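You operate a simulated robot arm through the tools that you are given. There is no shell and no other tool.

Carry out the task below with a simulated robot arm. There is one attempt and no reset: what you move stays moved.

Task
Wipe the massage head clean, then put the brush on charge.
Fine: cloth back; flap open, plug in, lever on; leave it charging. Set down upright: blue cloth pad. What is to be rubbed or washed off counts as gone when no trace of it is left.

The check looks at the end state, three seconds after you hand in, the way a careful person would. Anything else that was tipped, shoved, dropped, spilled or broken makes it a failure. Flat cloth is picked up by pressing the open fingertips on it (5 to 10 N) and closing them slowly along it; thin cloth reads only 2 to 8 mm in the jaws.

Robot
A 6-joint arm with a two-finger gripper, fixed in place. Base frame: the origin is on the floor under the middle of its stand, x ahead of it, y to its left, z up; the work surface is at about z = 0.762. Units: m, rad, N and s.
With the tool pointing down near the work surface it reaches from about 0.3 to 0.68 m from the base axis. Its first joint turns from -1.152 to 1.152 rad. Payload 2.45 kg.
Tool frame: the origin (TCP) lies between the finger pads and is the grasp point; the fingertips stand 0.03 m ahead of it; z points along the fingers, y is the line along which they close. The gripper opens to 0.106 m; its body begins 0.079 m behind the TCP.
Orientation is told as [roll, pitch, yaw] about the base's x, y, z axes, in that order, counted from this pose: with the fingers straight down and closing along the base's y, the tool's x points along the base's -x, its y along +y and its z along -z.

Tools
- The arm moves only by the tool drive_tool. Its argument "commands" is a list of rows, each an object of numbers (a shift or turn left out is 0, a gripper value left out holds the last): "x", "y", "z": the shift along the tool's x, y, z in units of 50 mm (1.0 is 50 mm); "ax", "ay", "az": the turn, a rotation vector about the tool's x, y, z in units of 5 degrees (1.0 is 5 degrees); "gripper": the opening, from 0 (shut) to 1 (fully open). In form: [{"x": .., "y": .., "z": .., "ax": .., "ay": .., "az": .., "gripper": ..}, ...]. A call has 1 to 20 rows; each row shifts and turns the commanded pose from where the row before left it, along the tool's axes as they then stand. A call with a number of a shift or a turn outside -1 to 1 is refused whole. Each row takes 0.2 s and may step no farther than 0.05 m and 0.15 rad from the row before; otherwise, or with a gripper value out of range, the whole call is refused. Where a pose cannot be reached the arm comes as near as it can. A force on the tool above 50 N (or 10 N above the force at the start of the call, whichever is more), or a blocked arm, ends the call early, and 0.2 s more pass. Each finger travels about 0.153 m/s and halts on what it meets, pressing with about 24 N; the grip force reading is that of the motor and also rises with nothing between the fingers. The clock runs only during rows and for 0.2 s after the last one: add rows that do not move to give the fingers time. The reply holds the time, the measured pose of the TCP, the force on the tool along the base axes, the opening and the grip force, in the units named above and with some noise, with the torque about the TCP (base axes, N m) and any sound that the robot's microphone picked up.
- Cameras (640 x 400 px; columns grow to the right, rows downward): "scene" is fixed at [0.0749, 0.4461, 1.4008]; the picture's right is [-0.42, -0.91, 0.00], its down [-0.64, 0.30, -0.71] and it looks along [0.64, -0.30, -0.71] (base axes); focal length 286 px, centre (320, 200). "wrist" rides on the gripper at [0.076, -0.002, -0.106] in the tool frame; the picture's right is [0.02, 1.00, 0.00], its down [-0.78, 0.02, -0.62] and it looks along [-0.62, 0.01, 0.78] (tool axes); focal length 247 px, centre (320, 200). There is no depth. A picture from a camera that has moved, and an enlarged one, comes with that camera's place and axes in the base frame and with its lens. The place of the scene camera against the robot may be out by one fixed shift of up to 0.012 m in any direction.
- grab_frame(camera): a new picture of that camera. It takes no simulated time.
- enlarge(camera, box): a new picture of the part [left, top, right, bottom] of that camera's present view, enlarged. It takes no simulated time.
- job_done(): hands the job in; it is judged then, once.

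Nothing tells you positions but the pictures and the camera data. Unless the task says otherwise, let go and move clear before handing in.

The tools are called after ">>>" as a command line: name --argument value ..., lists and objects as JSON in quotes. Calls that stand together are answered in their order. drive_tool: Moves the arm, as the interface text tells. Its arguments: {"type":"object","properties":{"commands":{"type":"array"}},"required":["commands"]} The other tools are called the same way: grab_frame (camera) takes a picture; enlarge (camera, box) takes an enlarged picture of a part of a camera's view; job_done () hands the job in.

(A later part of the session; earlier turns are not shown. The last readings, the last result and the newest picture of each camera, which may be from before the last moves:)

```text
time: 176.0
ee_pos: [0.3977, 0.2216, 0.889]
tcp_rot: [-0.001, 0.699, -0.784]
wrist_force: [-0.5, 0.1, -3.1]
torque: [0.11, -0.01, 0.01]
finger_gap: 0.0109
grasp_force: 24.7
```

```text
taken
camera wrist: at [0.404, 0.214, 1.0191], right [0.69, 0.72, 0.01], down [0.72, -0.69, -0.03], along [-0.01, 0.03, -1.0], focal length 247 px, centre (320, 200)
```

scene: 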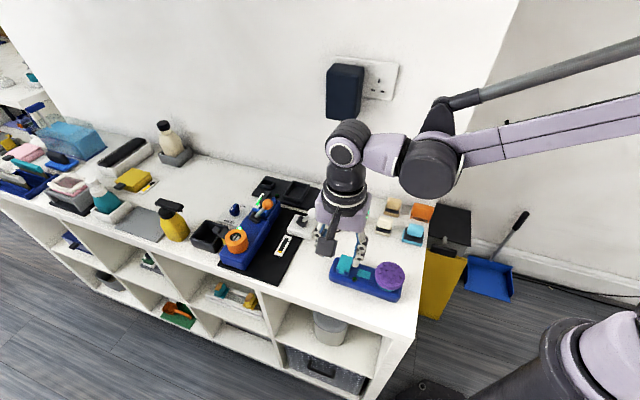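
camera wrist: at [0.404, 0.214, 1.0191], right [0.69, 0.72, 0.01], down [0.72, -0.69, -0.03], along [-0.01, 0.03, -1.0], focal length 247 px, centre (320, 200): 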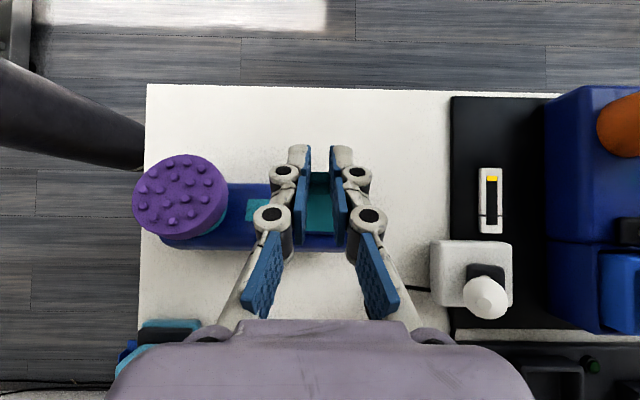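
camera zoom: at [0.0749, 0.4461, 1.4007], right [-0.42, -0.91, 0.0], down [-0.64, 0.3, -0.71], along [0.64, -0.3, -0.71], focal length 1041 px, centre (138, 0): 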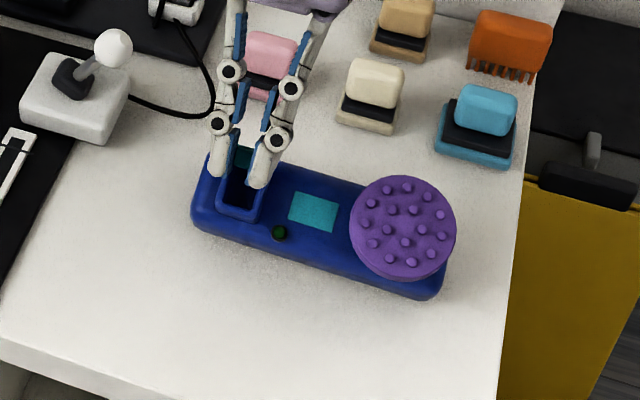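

The tab does not pivot in the grip, so the brush was dragged about 25 mm and its flap end lifted slightly. I'll lower it back down first.

>>> drive_tool --commands '[{"x": -0.07, "z": 0.084}, {"x": -0.07, "z": 0.084}, {"x": -0.05, "z": 0.06}, {}]'

>>> enlarge --camera "scene" --box '[310, 200, 430, 310]'

>>> enlarge --camera "wrist" --box '[220, 120, 400, 260]'

```text
time: 177.0
ee_pos: [0.3974, 0.2203, 0.8711]
tcp_rot: [-0.001, 0.699, -0.785]
wrist_force: [0.4, -0.5, -2.1]
torque: [-0.01, -0.03, 0.04]
finger_gap: 0.0108
grasp_force: 23.7
```

```text
3.64 times, centred on (370, 255) of scene
camera zoom: at [0.0749, 0.4461, 1.4007], right [-0.42, -0.91, 0.0], down [-0.64, 0.3, -0.71], along [0.64, -0.3, -0.71], focal length 1041 px, centre (138, 0)
```

zoom: 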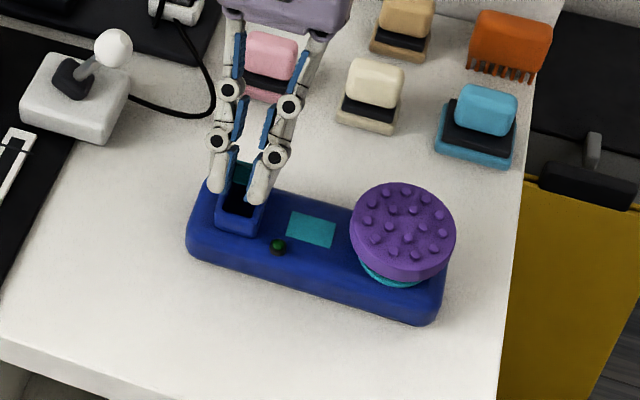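

```text
2.86 times, centred on (310, 190) of wrist
camera zoom: at [0.4031, 0.2141, 1.003], right [0.7, 0.72, 0.01], down [0.72, -0.69, -0.03], along [-0.01, 0.03, -1.0], focal length 706 px, centre (349, 229)
```

zoom: 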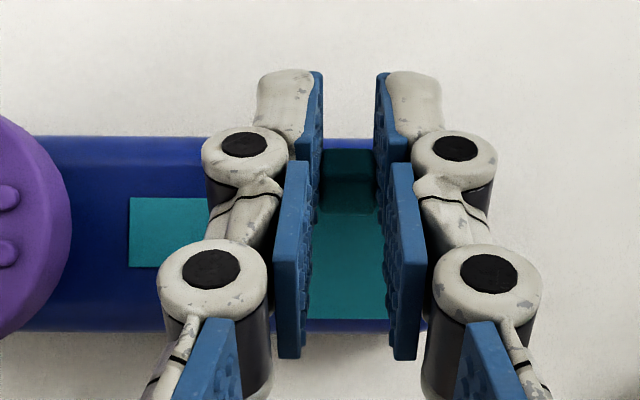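

The brush is seated again. I'll continue with a rigid rotation about the hinge (tool and flap turning together), a few steps at a time.

>>> drive_tool --commands '[{"x": -0.042, "z": -0.094, "ay": 1}, {"x": -0.042, "z": -0.094, "ay": 1}, {"x": -0.042, "z": -0.094, "ay": 1}, {"x": -0.042, "z": -0.094, "ay": 1}, {}]'

>>> enlarge --camera "scene" --box '[310, 200, 430, 310]'

>>> grab_frame --camera "scene"

```text
time: 178.2
ee_pos: [0.3979, 0.2717, 0.8791]
tcp_rot: [0.024, 1.034, -0.785]
wrist_force: [1.3, -0.1, -1.2]
torque: [-0.05, 0.01, 0.06]
finger_gap: 0.011
grasp_force: 24.0
out of reach, approached as far as the arm can: row 2, 3, 4
```

```text
3.64 times, centred on (370, 255) of scene
camera zoom: at [0.0749, 0.4462, 1.4007], right [-0.42, -0.91, 0.0], down [-0.64, 0.3, -0.71], along [0.64, -0.3, -0.71], focal length 1041 px, centre (138, 0)
```

zoom: 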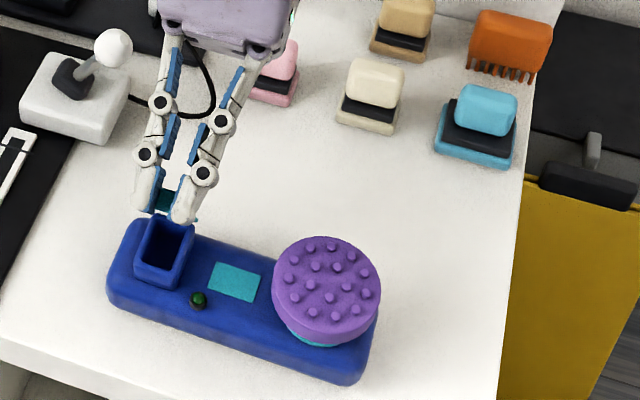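

```text
taken
```

scene: 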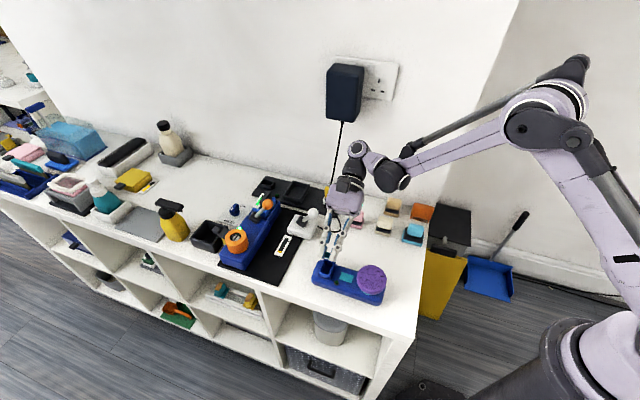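

The arm hit a reach limit and slid the brush sideways, but the flap now looks well open. I'll check closely before releasing.

>>> enlarge --camera "scene" --box '[320, 230, 380, 290]'

>>> grab_frame --camera "wrist"

```text
6.67 times, centred on (350, 260) of scene
camera zoom: at [0.0749, 0.4462, 1.4007], right [-0.42, -0.91, 0.0], down [-0.64, 0.3, -0.71], along [0.64, -0.3, -0.71], focal length 1909 px, centre (120, -200)
```

zoom: 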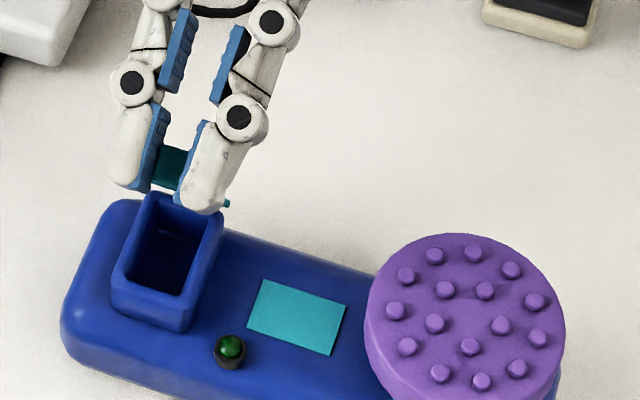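

```text
taken
camera wrist: at [0.4318, 0.2322, 1.0], right [0.71, 0.7, 0.03], down [0.66, -0.66, -0.36], along [-0.23, 0.27, -0.93], focal length 247 px, centre (320, 200)
```

wrist: 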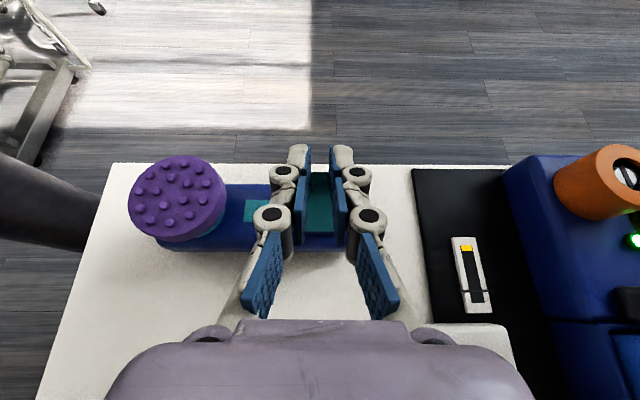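

>>> drive_tool --commands '[{"gripper": 0.13}, {"gripper": 0.14}, {}]'

>>> enlarge --camera "scene" --box '[320, 230, 380, 290]'

>>> enlarge --camera "wrist" --box '[220, 120, 400, 260]'

```text
time: 179.0
ee_pos: [0.3968, 0.2708, 0.8798]
tcp_rot: [0.025, 1.035, -0.785]
wrist_force: [-0.3, 0.8, -1.4]
torque: [0.0, -0.02, -0.02]
finger_gap: 0.0148
grasp_force: 0.1
```

```text
6.67 times, centred on (350, 260) of scene
camera zoom: at [0.0749, 0.4461, 1.4008], right [-0.42, -0.91, 0.0], down [-0.64, 0.3, -0.71], along [0.64, -0.3, -0.71], focal length 1909 px, centre (120, -200)
```

zoom: 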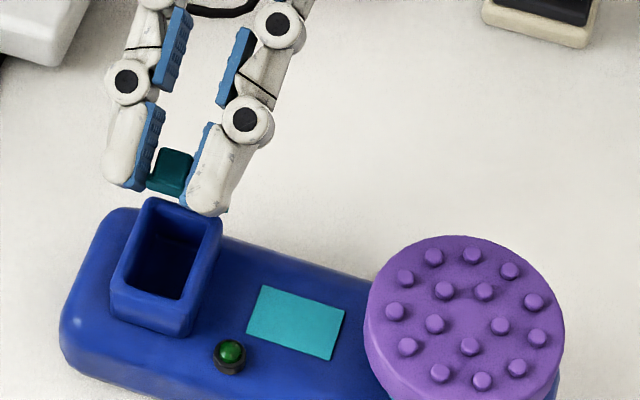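

```text
2.86 times, centred on (310, 190) of wrist
camera zoom: at [0.4317, 0.232, 1.0001], right [0.71, 0.7, 0.03], down [0.66, -0.66, -0.36], along [-0.23, 0.27, -0.93], focal length 706 px, centre (349, 229)
```

zoom: 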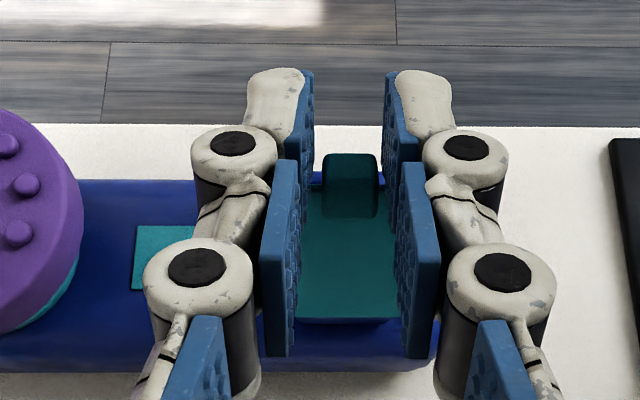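

The flap holds its angle by itself. I'll open the fingers wide so they clear the plate, then back away along the tool axis carefully.

>>> drive_tool --commands '[{"gripper": 0.5}, {"gripper": 0.9}, {}, {}]'

>>> drive_tool --commands '[{"z": -0.2}, {}]'

>>> enlarge --camera "scene" --box '[310, 200, 430, 310]'

```text
time: 180.0
ee_pos: [0.3971, 0.2711, 0.8794]
tcp_rot: [0.025, 1.035, -0.785]
wrist_force: [0.2, -0.1, 0.3]
torque: [0.04, -0.03, 0.02]
finger_gap: 0.0957
grasp_force: 0.0
```

```text
time: 180.6
ee_pos: [0.4013, 0.2812, 0.8839]
tcp_rot: [0.011, 1.042, -0.785]
wrist_force: [0.2, -0.5, -0.4]
torque: [0.0, 0.01, 0.04]
finger_gap: 0.0953
grasp_force: 0.0
out of reach, approached as far as the arm can: row 1
```

```text
3.64 times, centred on (370, 255) of scene
camera zoom: at [0.0749, 0.4461, 1.4008], right [-0.42, -0.91, 0.0], down [-0.64, 0.3, -0.71], along [0.64, -0.3, -0.71], focal length 1041 px, centre (138, 0)
```

zoom: 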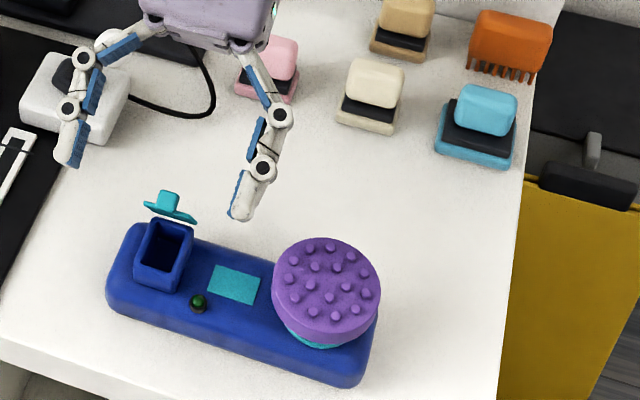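

The flap stands open at about 60° on its own. Now I'll rise and straighten the tool, checking after each step because the commanded pose was beyond reach.

>>> drive_tool --commands '[{"x": 0.6, "z": -0.4}, {}]'

>>> enlarge --camera "scene" --box '[310, 200, 430, 310]'

```text
time: 181.2
ee_pos: [0.4024, 0.2834, 0.9195]
tcp_rot: [0.009, 1.041, -0.787]
wrist_force: [0.8, -0.6, 0.0]
torque: [0.01, -0.01, 0.0]
finger_gap: 0.0951
grasp_force: 0.0
out of reach, approached as far as the arm can: row 1
```

```text
3.64 times, centred on (370, 255) of scene
camera zoom: at [0.0749, 0.4461, 1.4008], right [-0.42, -0.91, 0.0], down [-0.64, 0.3, -0.71], along [0.64, -0.3, -0.71], focal length 1041 px, centre (138, 0)
```

zoom: 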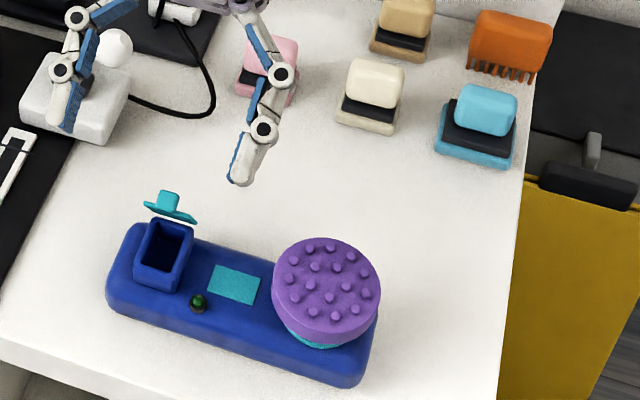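

>>> drive_tool --commands '[{"x": 0.6, "z": -0.4}, {"ay": -1}, {"ay": -1}, {"ay": -1}, {"ay": -1}, {}]'

>>> drive_tool --commands '[{"ay": -1}, {"ay": -1}, {"ay": -1}, {"ay": -1}, {"ay": -1}, {"ay": -1}, {"ay": -1}, {"ay": -1}, {}, {}]'

>>> grab_frame --camera "wrist"

>>> grab_frame --camera "scene"

```text
time: 182.6
ee_pos: [0.404, 0.2798, 0.9575]
tcp_rot: [0.003, 0.696, -0.786]
wrist_force: [1.2, 0.5, 1.0]
torque: [0.0, -0.01, -0.01]
finger_gap: 0.0957
grasp_force: 0.0
```

```text
time: 184.8
ee_pos: [0.4012, 0.282, 0.9559]
tcp_rot: [0.0, 0.001, -0.784]
wrist_force: [-1.1, 0.5, 0.5]
torque: [-0.01, 0.0, -0.02]
finger_gap: 0.0954
grasp_force: 0.0
```

```text
taken
camera wrist: at [0.3477, 0.336, 1.0629], right [0.69, 0.72, 0.0], down [0.57, -0.54, 0.62], along [0.45, -0.43, -0.78], focal length 247 px, centre (320, 200)
```

wrist: 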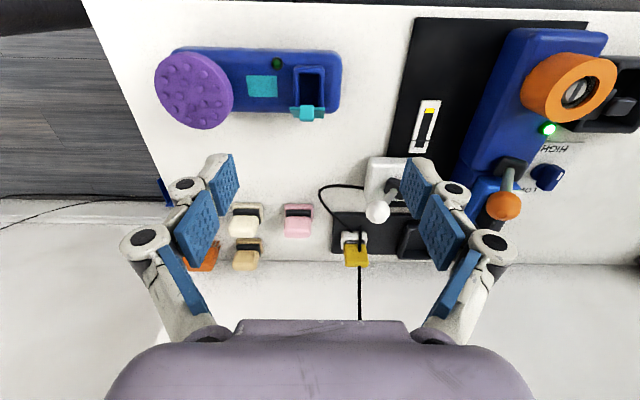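

```text
taken
```

scene: 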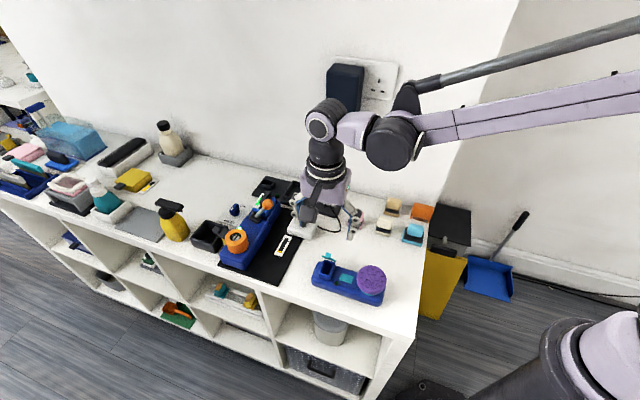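

>>> enlarge --camera "wrist" --box '[240, 30, 360, 140]'

>>> enlarge --camera "scene" --box '[310, 240, 360, 290]'

```text
3.64 times, centred on (300, 85) of wrist
camera zoom: at [0.3477, 0.336, 1.0629], right [0.69, 0.72, 0.0], down [0.57, -0.54, 0.62], along [0.45, -0.43, -0.78], focal length 898 px, centre (393, 618)
```

zoom: 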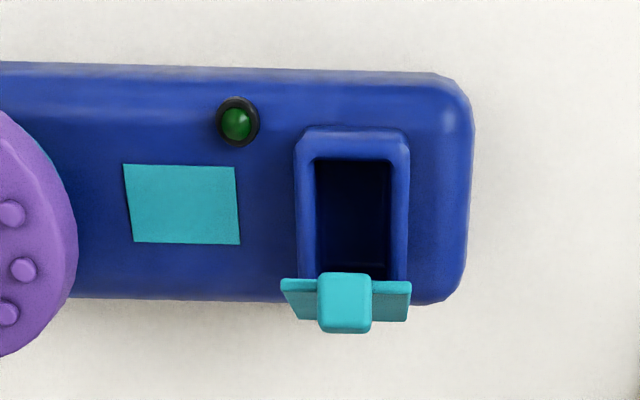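

```text
8.00 times, centred on (335, 265) of scene
camera zoom: at [0.0748, 0.4461, 1.4008], right [-0.42, -0.91, 0.0], down [-0.64, 0.3, -0.71], along [0.64, -0.3, -0.71], focal length 2290 px, centre (200, -320)
```

zoom: 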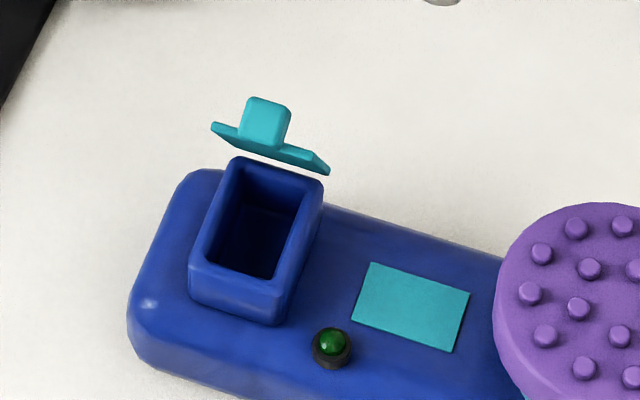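

The socket well is visible at about (0.385, 0.281), and the flap leans back at about 60°. I'll close the fingers, come down in front of the flap above the well, and push it further open.

>>> drive_tool --commands '[{"gripper": 0.5, "x": 0.7, "y": -0.25}, {"gripper": 0.0}, {}, {"z": 0.6}, {"z": 0.6}, {"z": 0.42}, {}]'

>>> enlarge --camera "wrist" --box '[230, 100, 410, 260]'

>>> enlarge --camera "scene" --box '[305, 230, 365, 290]'

```text
time: 186.4
ee_pos: [0.3671, 0.2963, 0.874]
tcp_rot: [0.0, -0.001, -0.786]
wrist_force: [0.6, 0.2, -0.9]
torque: [-0.02, 0.0, -0.02]
finger_gap: 0.0001
grasp_force: 24.5
```

```text
2.50 times, centred on (320, 180) of wrist
camera zoom: at [0.3124, 0.3508, 0.9815], right [0.69, 0.72, 0.0], down [0.57, -0.54, 0.62], along [0.45, -0.43, -0.78], focal length 617 px, centre (320, 250)
```

zoom: 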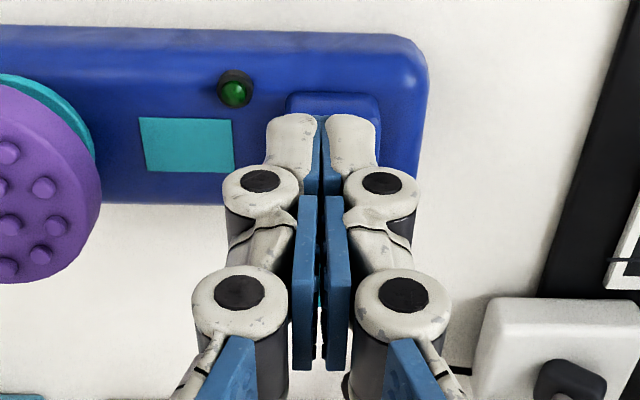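

```text
6.67 times, centred on (335, 260) of scene
camera zoom: at [0.0749, 0.4461, 1.4008], right [-0.42, -0.91, 0.0], down [-0.64, 0.3, -0.71], along [0.64, -0.3, -0.71], focal length 1909 px, centre (220, -200)
```

zoom: 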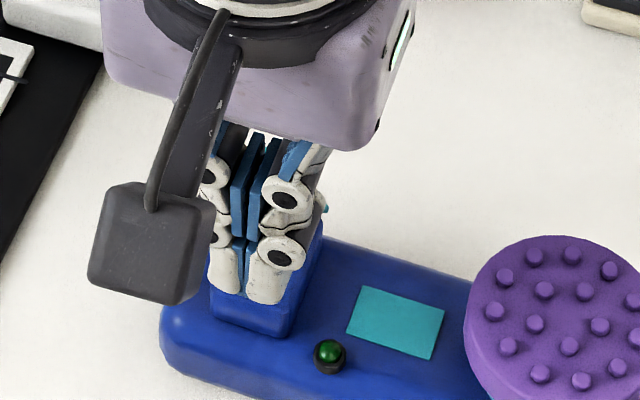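

>>> drive_tool --commands '[{"x": -0.15}, {"x": -0.15}, {"x": -0.15}, {"x": -0.15}, {"x": -0.1}, {}]'

>>> enlarge --camera "scene" --box '[305, 230, 365, 290]'

>>> enlarge --camera "wrist" --box '[230, 100, 410, 260]'

```text
time: 187.8
ee_pos: [0.3925, 0.273, 0.8753]
tcp_rot: [0.001, -0.001, -0.786]
wrist_force: [0.4, 0.0, 0.2]
torque: [-0.01, 0.0, 0.02]
finger_gap: 0.0002
grasp_force: 24.1
```

```text
6.67 times, centred on (335, 260) of scene
camera zoom: at [0.0749, 0.4461, 1.4008], right [-0.42, -0.91, 0.0], down [-0.64, 0.3, -0.71], along [0.64, -0.3, -0.71], focal length 1909 px, centre (220, -200)
```

zoom: 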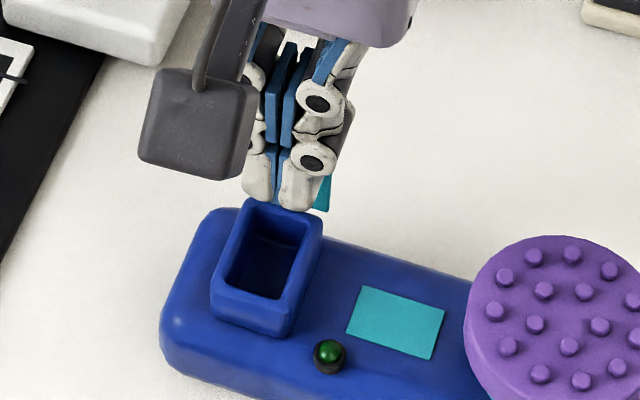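

```text
2.50 times, centred on (320, 180) of wrist
camera zoom: at [0.338, 0.3269, 0.9832], right [0.69, 0.72, 0.0], down [0.57, -0.54, 0.62], along [0.45, -0.43, -0.78], focal length 617 px, centre (320, 250)
```

zoom: 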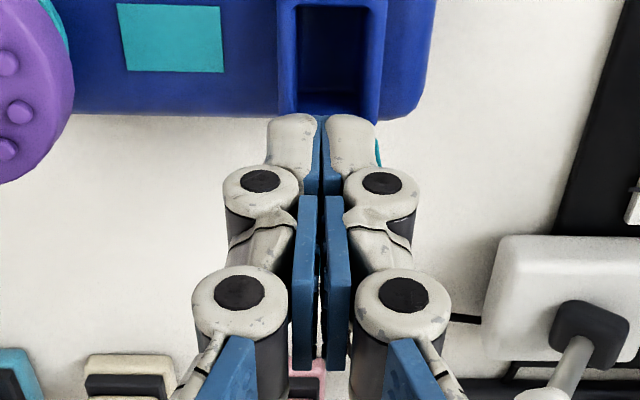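

The flap is moving back and the brush stays put. Pushing a bit further.

>>> drive_tool --commands '[{"x": -0.12}, {"x": -0.12}, {"x": -0.12}, {}]'

>>> enlarge --camera "scene" --box '[305, 230, 365, 290]'

```text
time: 188.8
ee_pos: [0.4081, 0.2599, 0.8758]
tcp_rot: [-0.001, 0.0, -0.785]
wrist_force: [0.1, 0.8, -0.3]
torque: [-0.01, 0.02, -0.01]
finger_gap: 0.0
grasp_force: 24.1
```

```text
6.67 times, centred on (335, 260) of scene
camera zoom: at [0.0749, 0.4461, 1.4008], right [-0.42, -0.91, 0.0], down [-0.64, 0.3, -0.71], along [0.64, -0.3, -0.71], focal length 1909 px, centre (220, -200)
```

zoom: 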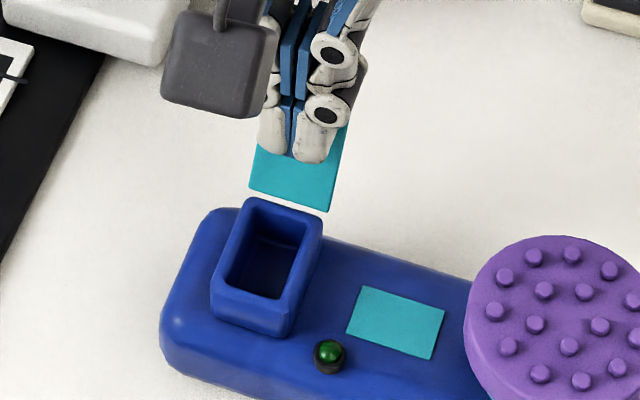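

>>> drive_tool --commands '[{"x": -0.1}, {"x": -0.1}, {}]'

>>> enlarge --camera "scene" --box '[305, 230, 365, 290]'

```text
time: 189.6
ee_pos: [0.4132, 0.2534, 0.8743]
tcp_rot: [0.001, 0.001, -0.786]
wrist_force: [0.4, -0.5, 0.3]
torque: [0.02, -0.02, 0.02]
finger_gap: 0.0
grasp_force: 24.1
```

```text
6.67 times, centred on (335, 260) of scene
camera zoom: at [0.0749, 0.4461, 1.4008], right [-0.42, -0.91, 0.0], down [-0.64, 0.3, -0.71], along [0.64, -0.3, -0.71], focal length 1909 px, centre (220, -200)
```

zoom: 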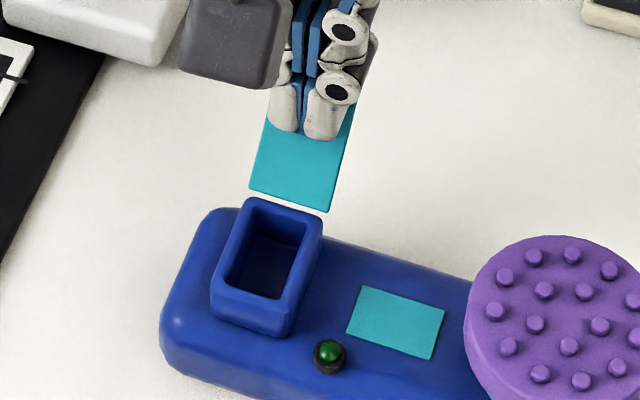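

The flap is well past vertical. I'll lift away and check that it stays open.

>>> drive_tool --commands '[{"x": 0.15}, {"z": -0.8}, {"z": -0.8}, {"z": -0.6}, {}]'

>>> enlarge --camera "scene" --box '[305, 230, 365, 290]'

>>> grab_frame --camera "wrist"

```text
time: 190.8
ee_pos: [0.4075, 0.2555, 0.9849]
tcp_rot: [-0.001, 0.0, -0.786]
wrist_force: [0.3, 0.7, 0.2]
torque: [0.03, 0.03, 0.04]
finger_gap: 0.0002
grasp_force: 24.2
```

```text
6.67 times, centred on (335, 260) of scene
camera zoom: at [0.0749, 0.4461, 1.4008], right [-0.42, -0.91, 0.0], down [-0.64, 0.3, -0.71], along [0.64, -0.3, -0.71], focal length 1909 px, centre (220, -200)
```

zoom: 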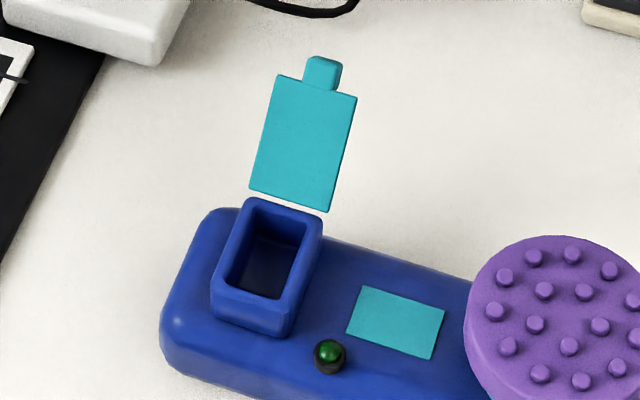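

```text
taken
camera wrist: at [0.3532, 0.3086, 1.092], right [0.69, 0.72, 0.0], down [0.57, -0.54, 0.62], along [0.45, -0.43, -0.78], focal length 247 px, centre (320, 200)
```

wrist: 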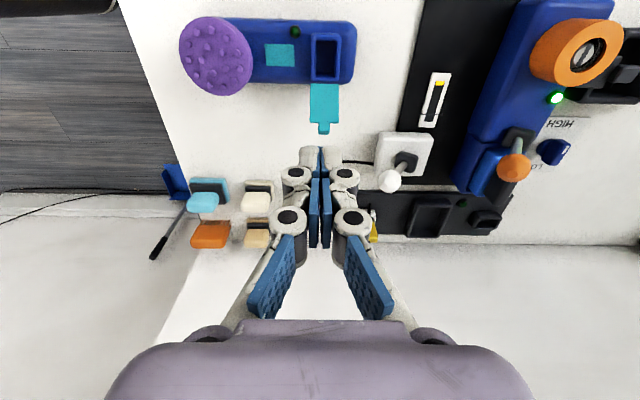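

The flap stays fully open. Now for the yellow plug: I'll move the wrist camera to view it closely, staying high.

>>> drive_tool --commands '[{"x": -0.61, "y": 0.343, "gripper": 0.6}, {"x": -0.61, "y": 0.343}, {"x": -0.61, "y": 0.343}, {"x": -0.3, "y": 0.343, "z": 0.3}, {}, {}]'

>>> grab_frame --camera "wrist"

>>> enlarge --camera "wrist" --box '[260, 120, 400, 260]'

```text
time: 192.2
ee_pos: [0.5339, 0.2312, 0.9721]
tcp_rot: [-0.001, 0.001, -0.786]
wrist_force: [0.6, -0.4, -0.4]
torque: [0.02, 0.01, 0.0]
finger_gap: 0.0637
grasp_force: 0.1
```

```text
taken
camera wrist: at [0.4783, 0.2856, 1.0785], right [0.69, 0.72, 0.0], down [0.57, -0.54, 0.62], along [0.45, -0.43, -0.78], focal length 247 px, centre (320, 200)
```

wrist: 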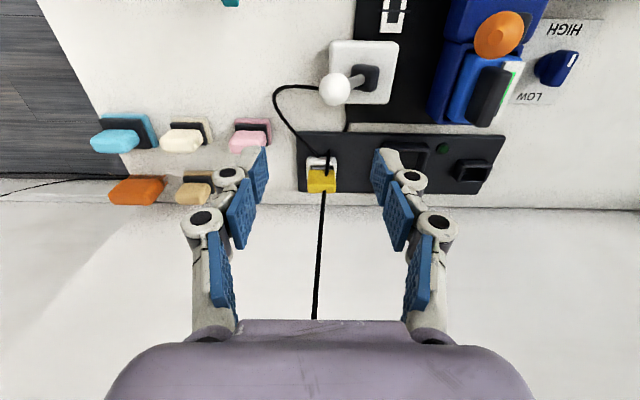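

```text
2.86 times, centred on (330, 190) of wrist
camera zoom: at [0.4783, 0.2856, 1.0785], right [0.69, 0.72, 0.0], down [0.57, -0.54, 0.62], along [0.45, -0.43, -0.78], focal length 706 px, centre (291, 229)
```

zoom: 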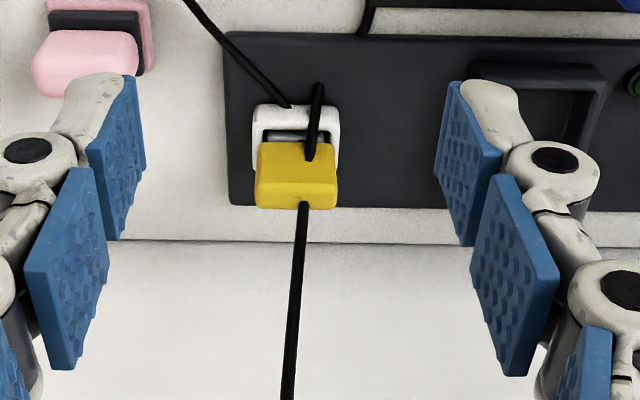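

>>> enlarge --camera "scene" --box '[310, 175, 350, 215]'

>>> enlarge --camera "scene" --box '[285, 195, 335, 245]'

```text
10.00 times, centred on (330, 195) of scene
camera zoom: at [0.0749, 0.4461, 1.4008], right [-0.42, -0.91, 0.0], down [-0.64, 0.3, -0.71], along [0.64, -0.3, -0.71], focal length 2863 px, centre (220, 250)
```

zoom: 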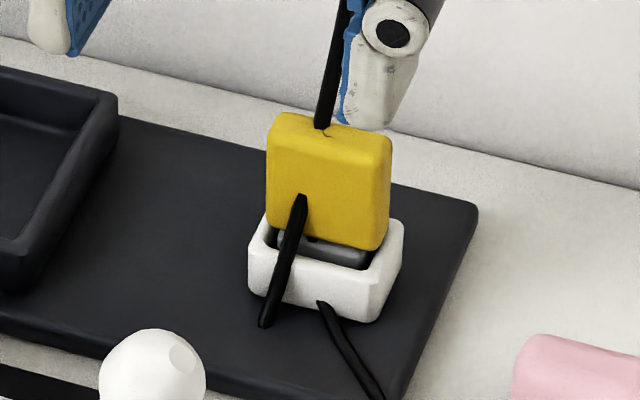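

```text
8.00 times, centred on (310, 220) of scene
camera zoom: at [0.0749, 0.4461, 1.4008], right [-0.42, -0.91, 0.0], down [-0.64, 0.3, -0.71], along [0.64, -0.3, -0.71], focal length 2290 px, centre (400, 40)
```

zoom: 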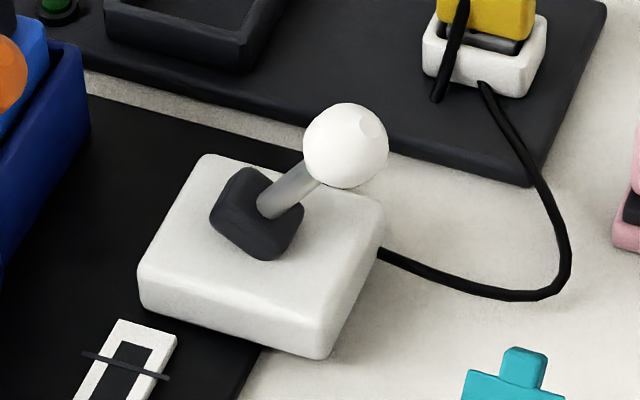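

The plug is a yellow block about 0.034 x 0.014 x 0.035 m, centred near (0.607, 0.1625), top at about 0.836. The socket's long side is perpendicular to the brush axis, so I'll grip the plug across its thin side with yaw +45° and later turn it 90°. Rotating here first, at height.

>>> drive_tool --commands '[{"az": -1, "x": 0.2}, {"az": -1}, {"az": -1}, {"az": -1}, {"az": -1}, {"az": -1}, {"az": -1}, {"az": -1}, {"az": -1}, {"az": -1}, {"az": -1}, {"az": -1}, {"az": -1}, {"az": -1}, {"az": -1}, {"az": -1}, {"az": -1}, {"az": -1}, {}, {}]'

>>> grab_frame --camera "wrist"

>>> grab_frame --camera "scene"

```text
time: 196.4
ee_pos: [0.5254, 0.2388, 0.9713]
tcp_rot: [0.0, 0.0, 0.786]
wrist_force: [-0.1, -0.6, -0.5]
torque: [0.01, 0.0, -0.01]
finger_gap: 0.0637
grasp_force: 0.0
```

```text
taken
camera wrist: at [0.4722, 0.1841, 1.0775], right [-0.72, 0.69, 0.0], down [0.54, 0.57, 0.62], along [0.43, 0.45, -0.78], focal length 247 px, centre (320, 200)
```

wrist: 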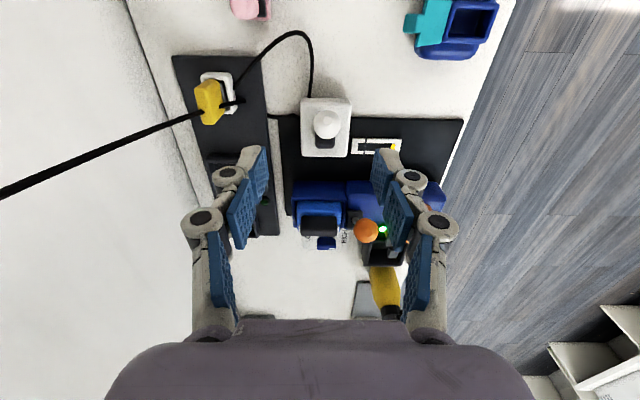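

```text
taken
```

scene: 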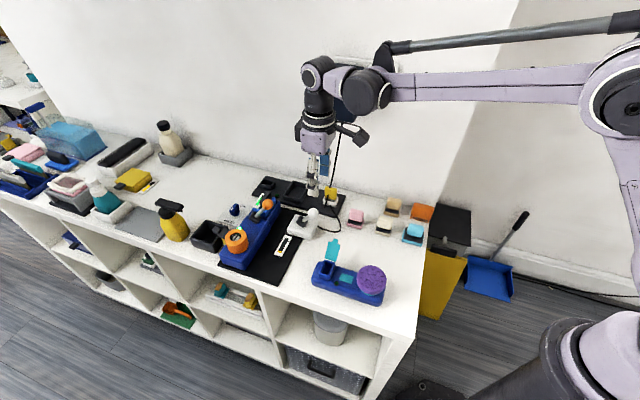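

>>> enlarge --camera "wrist" --box '[160, 40, 280, 140]'

>>> enlarge --camera "scene" --box '[270, 50, 400, 220]'

```text
4.00 times, centred on (220, 90) of wrist
camera zoom: at [0.4722, 0.1841, 1.0775], right [-0.72, 0.69, 0.0], down [0.54, 0.57, 0.62], along [0.43, 0.45, -0.78], focal length 988 px, centre (720, 640)
```

zoom: 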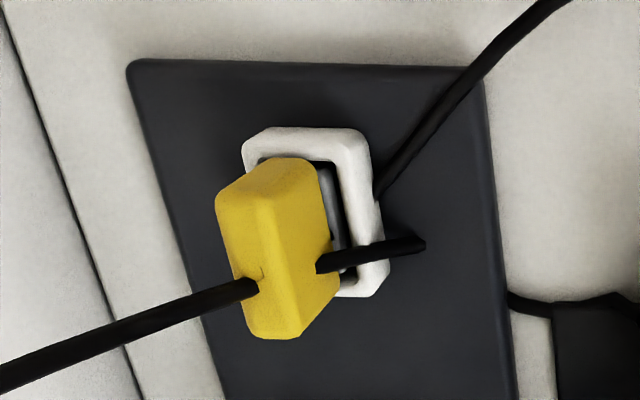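

```text
2.35 times, centred on (335, 135) of scene
camera zoom: at [0.0749, 0.4461, 1.4008], right [-0.42, -0.91, 0.0], down [-0.64, 0.3, -0.71], along [0.64, -0.3, -0.71], focal length 674 px, centre (285, 353)
```

zoom: 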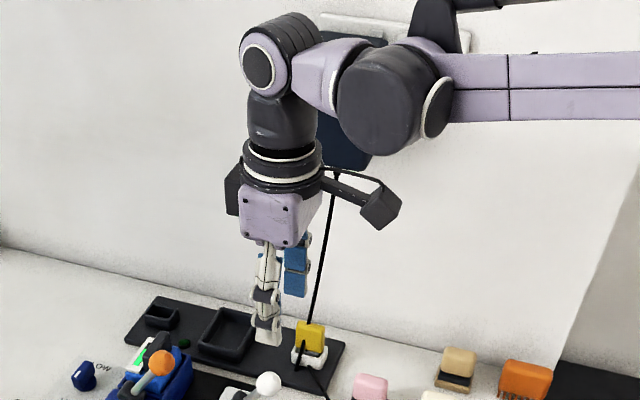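

The two views agree: plug top centre at about (0.6065, 0.162). I'll move above it at a safe height and check alignment and wall clearance.

>>> drive_tool --commands '[{"x": -0.02, "y": -0.7}, {"x": -0.02, "y": -0.7}, {"x": -0.02, "y": -0.5}, {"y": -0.33}, {}, {}]'

>>> enlarge --camera "wrist" --box '[240, 40, 400, 180]'

>>> enlarge --camera "scene" --box '[270, 50, 400, 220]'

```text
time: 197.3
ee_pos: [0.5916, 0.181, 0.9674]
tcp_rot: [0.013, 0.008, 0.789]
wrist_force: [-8.2, 5.2, 2.1]
torque: [-0.76, -0.97, -0.24]
finger_gap: 0.0632
grasp_force: 0.0
stopped in row 4: the force on the tool passed its limit at 68 N (the readings are from after the stop); the commanded pose is now the measured one
```

```text
2.86 times, centred on (320, 110) of wrist
camera zoom: at [0.5407, 0.1257, 1.0762], right [-0.72, 0.69, 0.01], down [0.55, 0.56, 0.62], along [0.42, 0.45, -0.79], focal length 706 px, centre (320, 457)
```

zoom: 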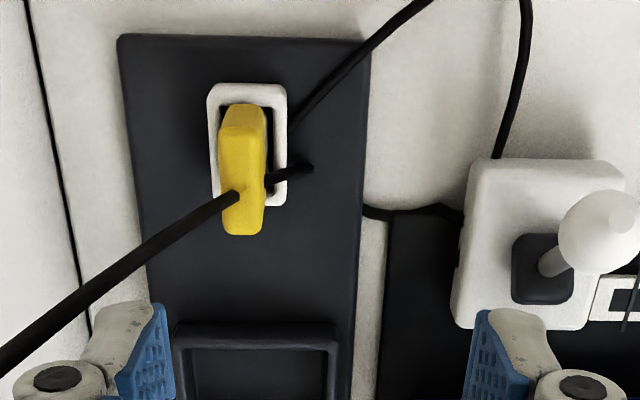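

```text
2.35 times, centred on (335, 135) of scene
camera zoom: at [0.0746, 0.4463, 1.4007], right [-0.42, -0.91, 0.0], down [-0.64, 0.3, -0.71], along [0.64, -0.3, -0.71], focal length 674 px, centre (285, 353)
```

zoom: 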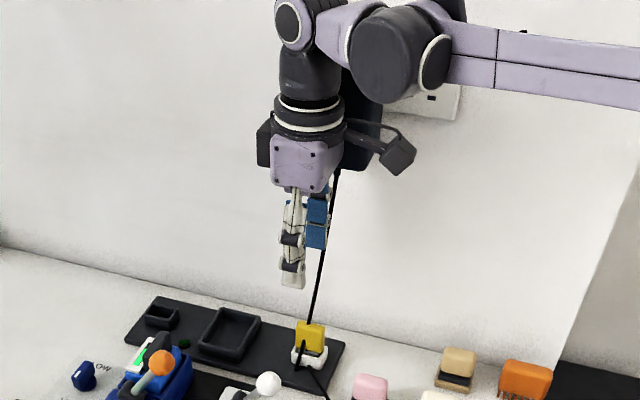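

The gripper body touched the wall adapter, which hangs right above the plug, so a vertical approach is blocked. I'll back off, then approach with the tool leaning about 35° sideways along the wall toward the robot so the body passes clear of the adapter.

>>> drive_tool --commands '[{"y": 0.4}, {"y": 0.6}, {"y": 0.4}, {}]'

>>> grab_frame --camera "scene"

>>> enlarge --camera "scene" --box '[300, 50, 420, 220]'

```text
time: 198.3
ee_pos: [0.5402, 0.2291, 0.9681]
tcp_rot: [0.012, 0.008, 0.788]
wrist_force: [0.5, 0.5, 0.7]
torque: [-0.02, 0.01, -0.03]
finger_gap: 0.0635
grasp_force: 0.0
```

```text
taken
```

scene: 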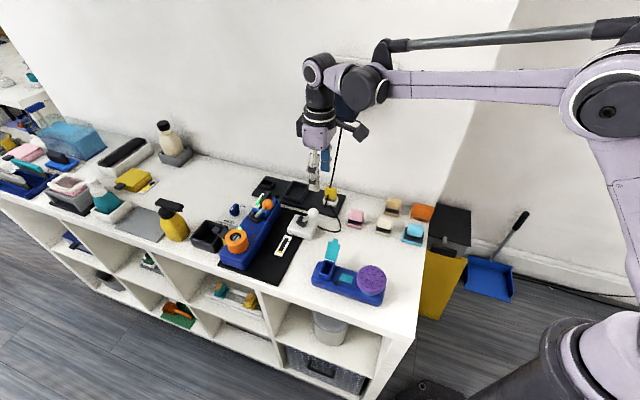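

```text
2.35 times, centred on (360, 135) of scene
camera zoom: at [0.0748, 0.4461, 1.4008], right [-0.42, -0.91, 0.0], down [-0.64, 0.3, -0.71], along [0.64, -0.3, -0.71], focal length 674 px, centre (226, 353)
```

zoom: 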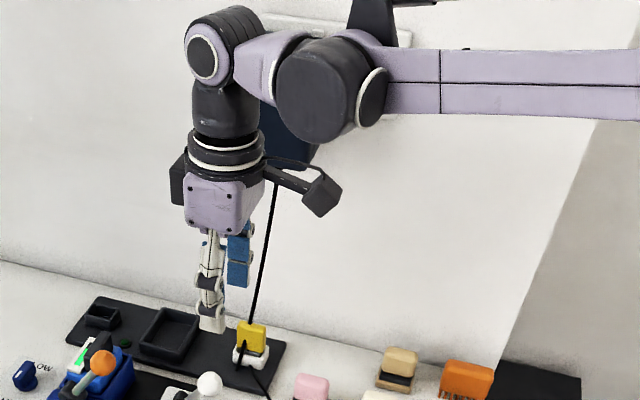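

>>> drive_tool --commands '[{"ay": -1}, {"ay": -1}, {"ay": -1}, {"ay": -1}, {"ay": -1}, {"ay": -1}, {"ay": -1}, {}]'

>>> enlarge --camera "scene" --box '[270, 50, 430, 240]'

>>> grab_frame --camera "wrist"

```text
time: 200.1
ee_pos: [0.5419, 0.2303, 0.9694]
tcp_rot: [0.016, -0.607, 0.779]
wrist_force: [0.6, -0.7, -0.2]
torque: [0.01, 0.0, -0.01]
finger_gap: 0.0638
grasp_force: 0.1
```

```text
2.11 times, centred on (350, 145) of scene
camera zoom: at [0.0749, 0.4461, 1.4008], right [-0.42, -0.91, 0.0], down [-0.64, 0.3, -0.71], along [0.64, -0.3, -0.71], focal length 603 px, centre (257, 316)
```

zoom: 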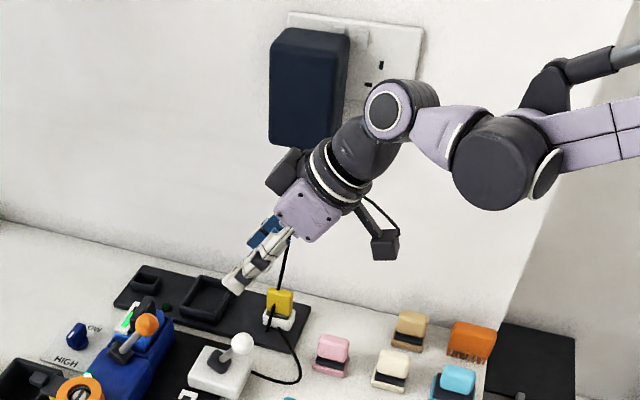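

```text
taken
camera wrist: at [0.4572, 0.1417, 1.0138], right [-0.72, 0.69, 0.0], down [0.2, 0.21, 0.96], along [0.66, 0.69, -0.29], focal length 247 px, centre (320, 200)
```

wrist: 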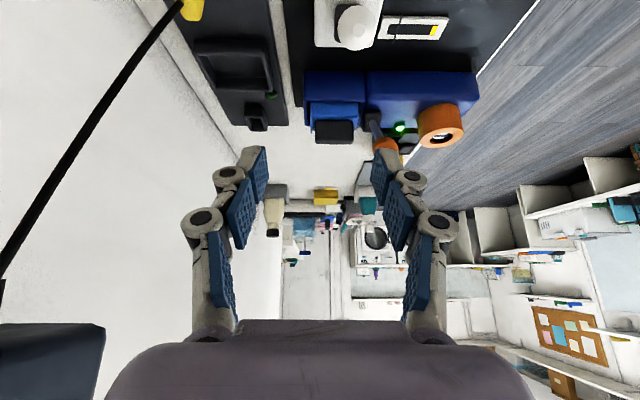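

Leaning like this clears the adapter. I'll come in low from the robot side: first lower and shift along the wall, then move toward the wall, then slide onto the plug.

>>> drive_tool --commands '[{"x": 0.624, "z": 0.2285}, {"x": 0.624, "z": 0.2285}, {"x": 0.624, "z": 0.2285}, {"x": 0.624, "z": 0.2285}, {}]'

>>> enlarge --camera "scene" --box '[270, 50, 430, 240]'

```text
time: 201.3
ee_pos: [0.4866, 0.174, 0.8576]
tcp_rot: [0.016, -0.604, 0.779]
wrist_force: [0.1, 0.2, 0.3]
torque: [0.03, 0.0, 0.03]
finger_gap: 0.0635
grasp_force: 0.0
```

```text
2.11 times, centred on (350, 145) of scene
camera zoom: at [0.0748, 0.4461, 1.4008], right [-0.42, -0.91, 0.0], down [-0.64, 0.3, -0.71], along [0.64, -0.3, -0.71], focal length 603 px, centre (257, 316)
```

zoom: 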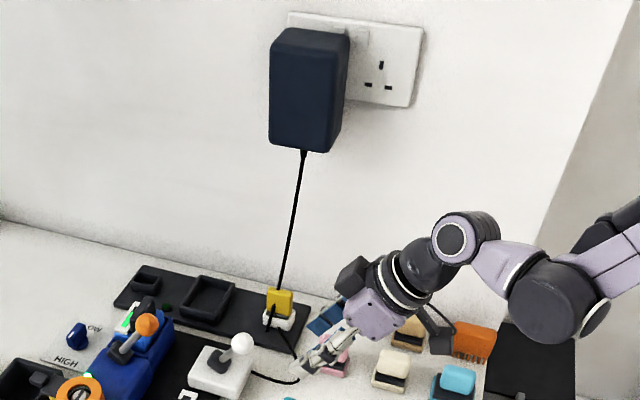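

>>> grab_frame --camera "wrist"

>>> enlarge --camera "scene" --box '[310, 170, 440, 260]'

```text
taken
camera wrist: at [0.4022, 0.0855, 0.9023], right [-0.72, 0.69, 0.0], down [0.2, 0.21, 0.96], along [0.66, 0.69, -0.29], focal length 247 px, centre (320, 200)
```

wrist: 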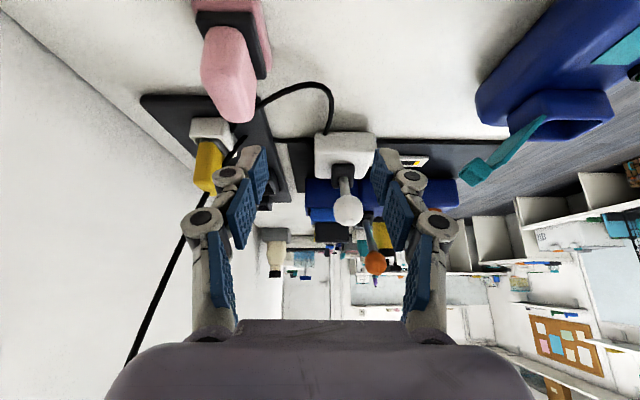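

```text
4.44 times, centred on (375, 215) of scene
camera zoom: at [0.0748, 0.4461, 1.4008], right [-0.42, -0.91, 0.0], down [-0.64, 0.3, -0.71], along [0.64, -0.3, -0.71], focal length 1272 px, centre (76, 133)
```

zoom: 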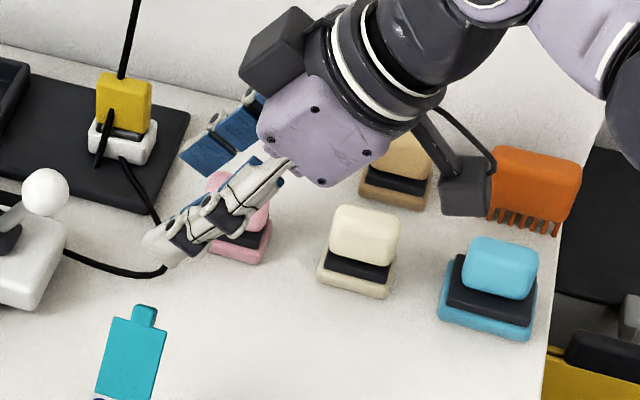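

>>> drive_tool --commands '[{"y": -0.47}, {"y": -0.47}, {"y": -0.47}, {"y": -0.44}, {}]'

>>> grab_frame --camera "wrist"

>>> enlarge --camera "scene" --box '[310, 150, 440, 250]'

```text
time: 202.5
ee_pos: [0.5529, 0.1098, 0.8579]
tcp_rot: [0.016, -0.603, 0.779]
wrist_force: [-0.4, 0.3, -0.1]
torque: [0.0, 0.04, -0.01]
finger_gap: 0.0635
grasp_force: 0.1
```

```text
taken
camera wrist: at [0.4683, 0.0224, 0.9032], right [-0.72, 0.69, 0.0], down [0.2, 0.21, 0.96], along [0.66, 0.69, -0.29], focal length 247 px, centre (320, 200)
```

wrist: 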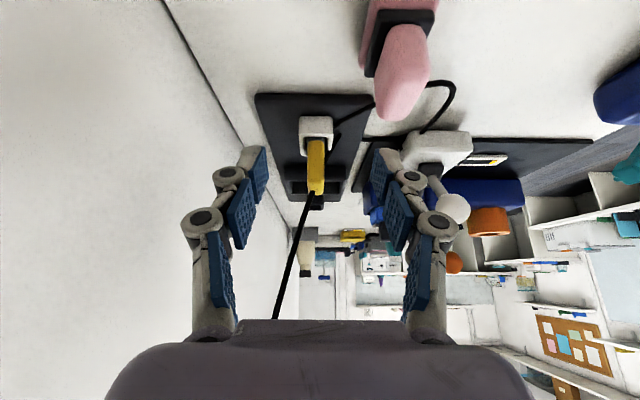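

```text
4.00 times, centred on (375, 200) of scene
camera zoom: at [0.0749, 0.4461, 1.4008], right [-0.42, -0.91, 0.0], down [-0.64, 0.3, -0.71], along [0.64, -0.3, -0.71], focal length 1145 px, centre (100, 200)
```

zoom: 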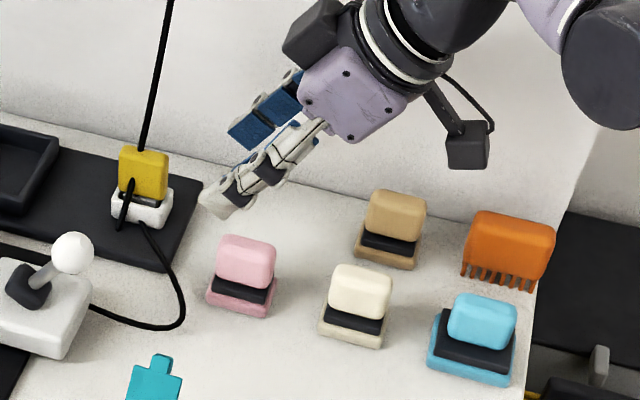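

>>> enlarge --camera "wrist" --box '[260, 90, 380, 220]'

```text
3.08 times, centred on (320, 155) of wrist
camera zoom: at [0.4683, 0.0224, 0.9032], right [-0.72, 0.69, 0.0], down [0.2, 0.21, 0.96], along [0.66, 0.69, -0.29], focal length 760 px, centre (320, 338)
```

zoom: 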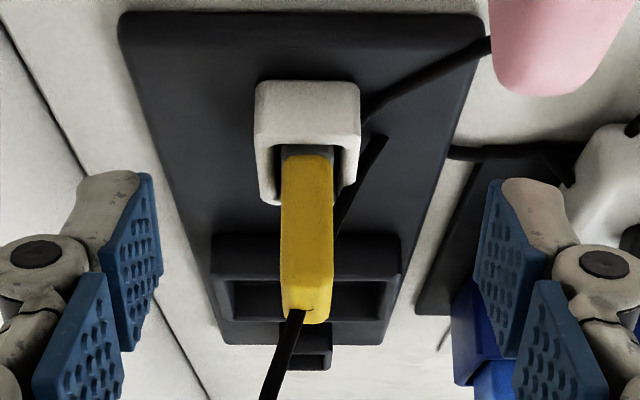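

The plug is nicely between the open fingers, about 4 mm to the wall side. I'll shift slightly and slide forward onto it (target s=0.532, z=0.834).

>>> drive_tool --commands '[{"y": -0.08}, {"x": -0.254, "z": 0.373}, {"x": -0.254, "z": 0.373}, {"x": -0.254, "z": 0.373}, {}]'

>>> enlarge --camera "wrist" --box '[240, 100, 400, 240]'

>>> enlarge --camera "scene" --box '[310, 150, 390, 220]'

```text
time: 203.7
ee_pos: [0.6015, 0.1517, 0.8367]
tcp_rot: [0.016, -0.603, 0.778]
wrist_force: [-1.1, 0.2, -0.1]
torque: [0.03, 0.01, 0.02]
finger_gap: 0.0636
grasp_force: 0.1
```

```text
2.86 times, centred on (320, 170) of wrist
camera zoom: at [0.5167, 0.0641, 0.8811], right [-0.72, 0.69, 0.0], down [0.2, 0.21, 0.96], along [0.66, 0.69, -0.29], focal length 706 px, centre (320, 286)
```

zoom: 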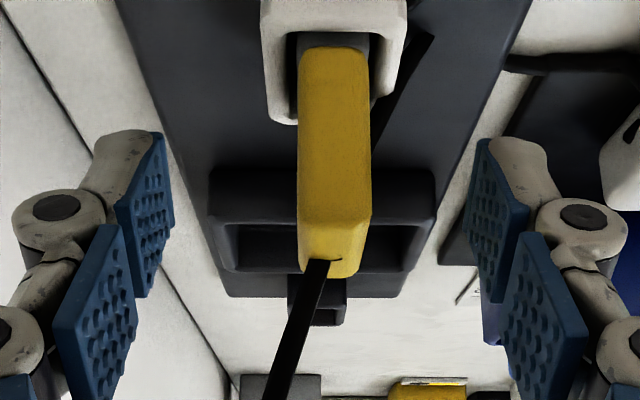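

```text
5.71 times, centred on (350, 185) of scene
camera zoom: at [0.0749, 0.4461, 1.4008], right [-0.42, -0.91, 0.0], down [-0.64, 0.3, -0.71], along [0.64, -0.3, -0.71], focal length 1636 px, centre (149, 286)
```

zoom: 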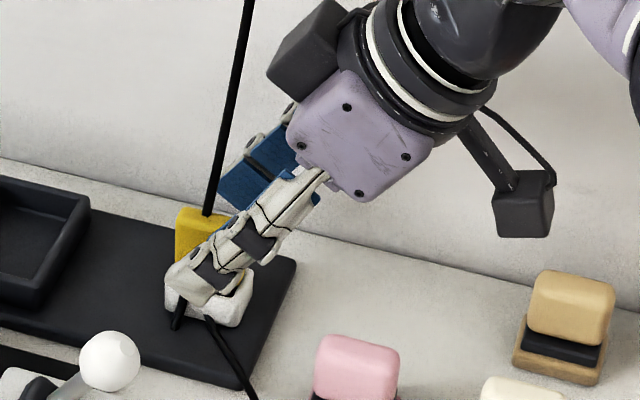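

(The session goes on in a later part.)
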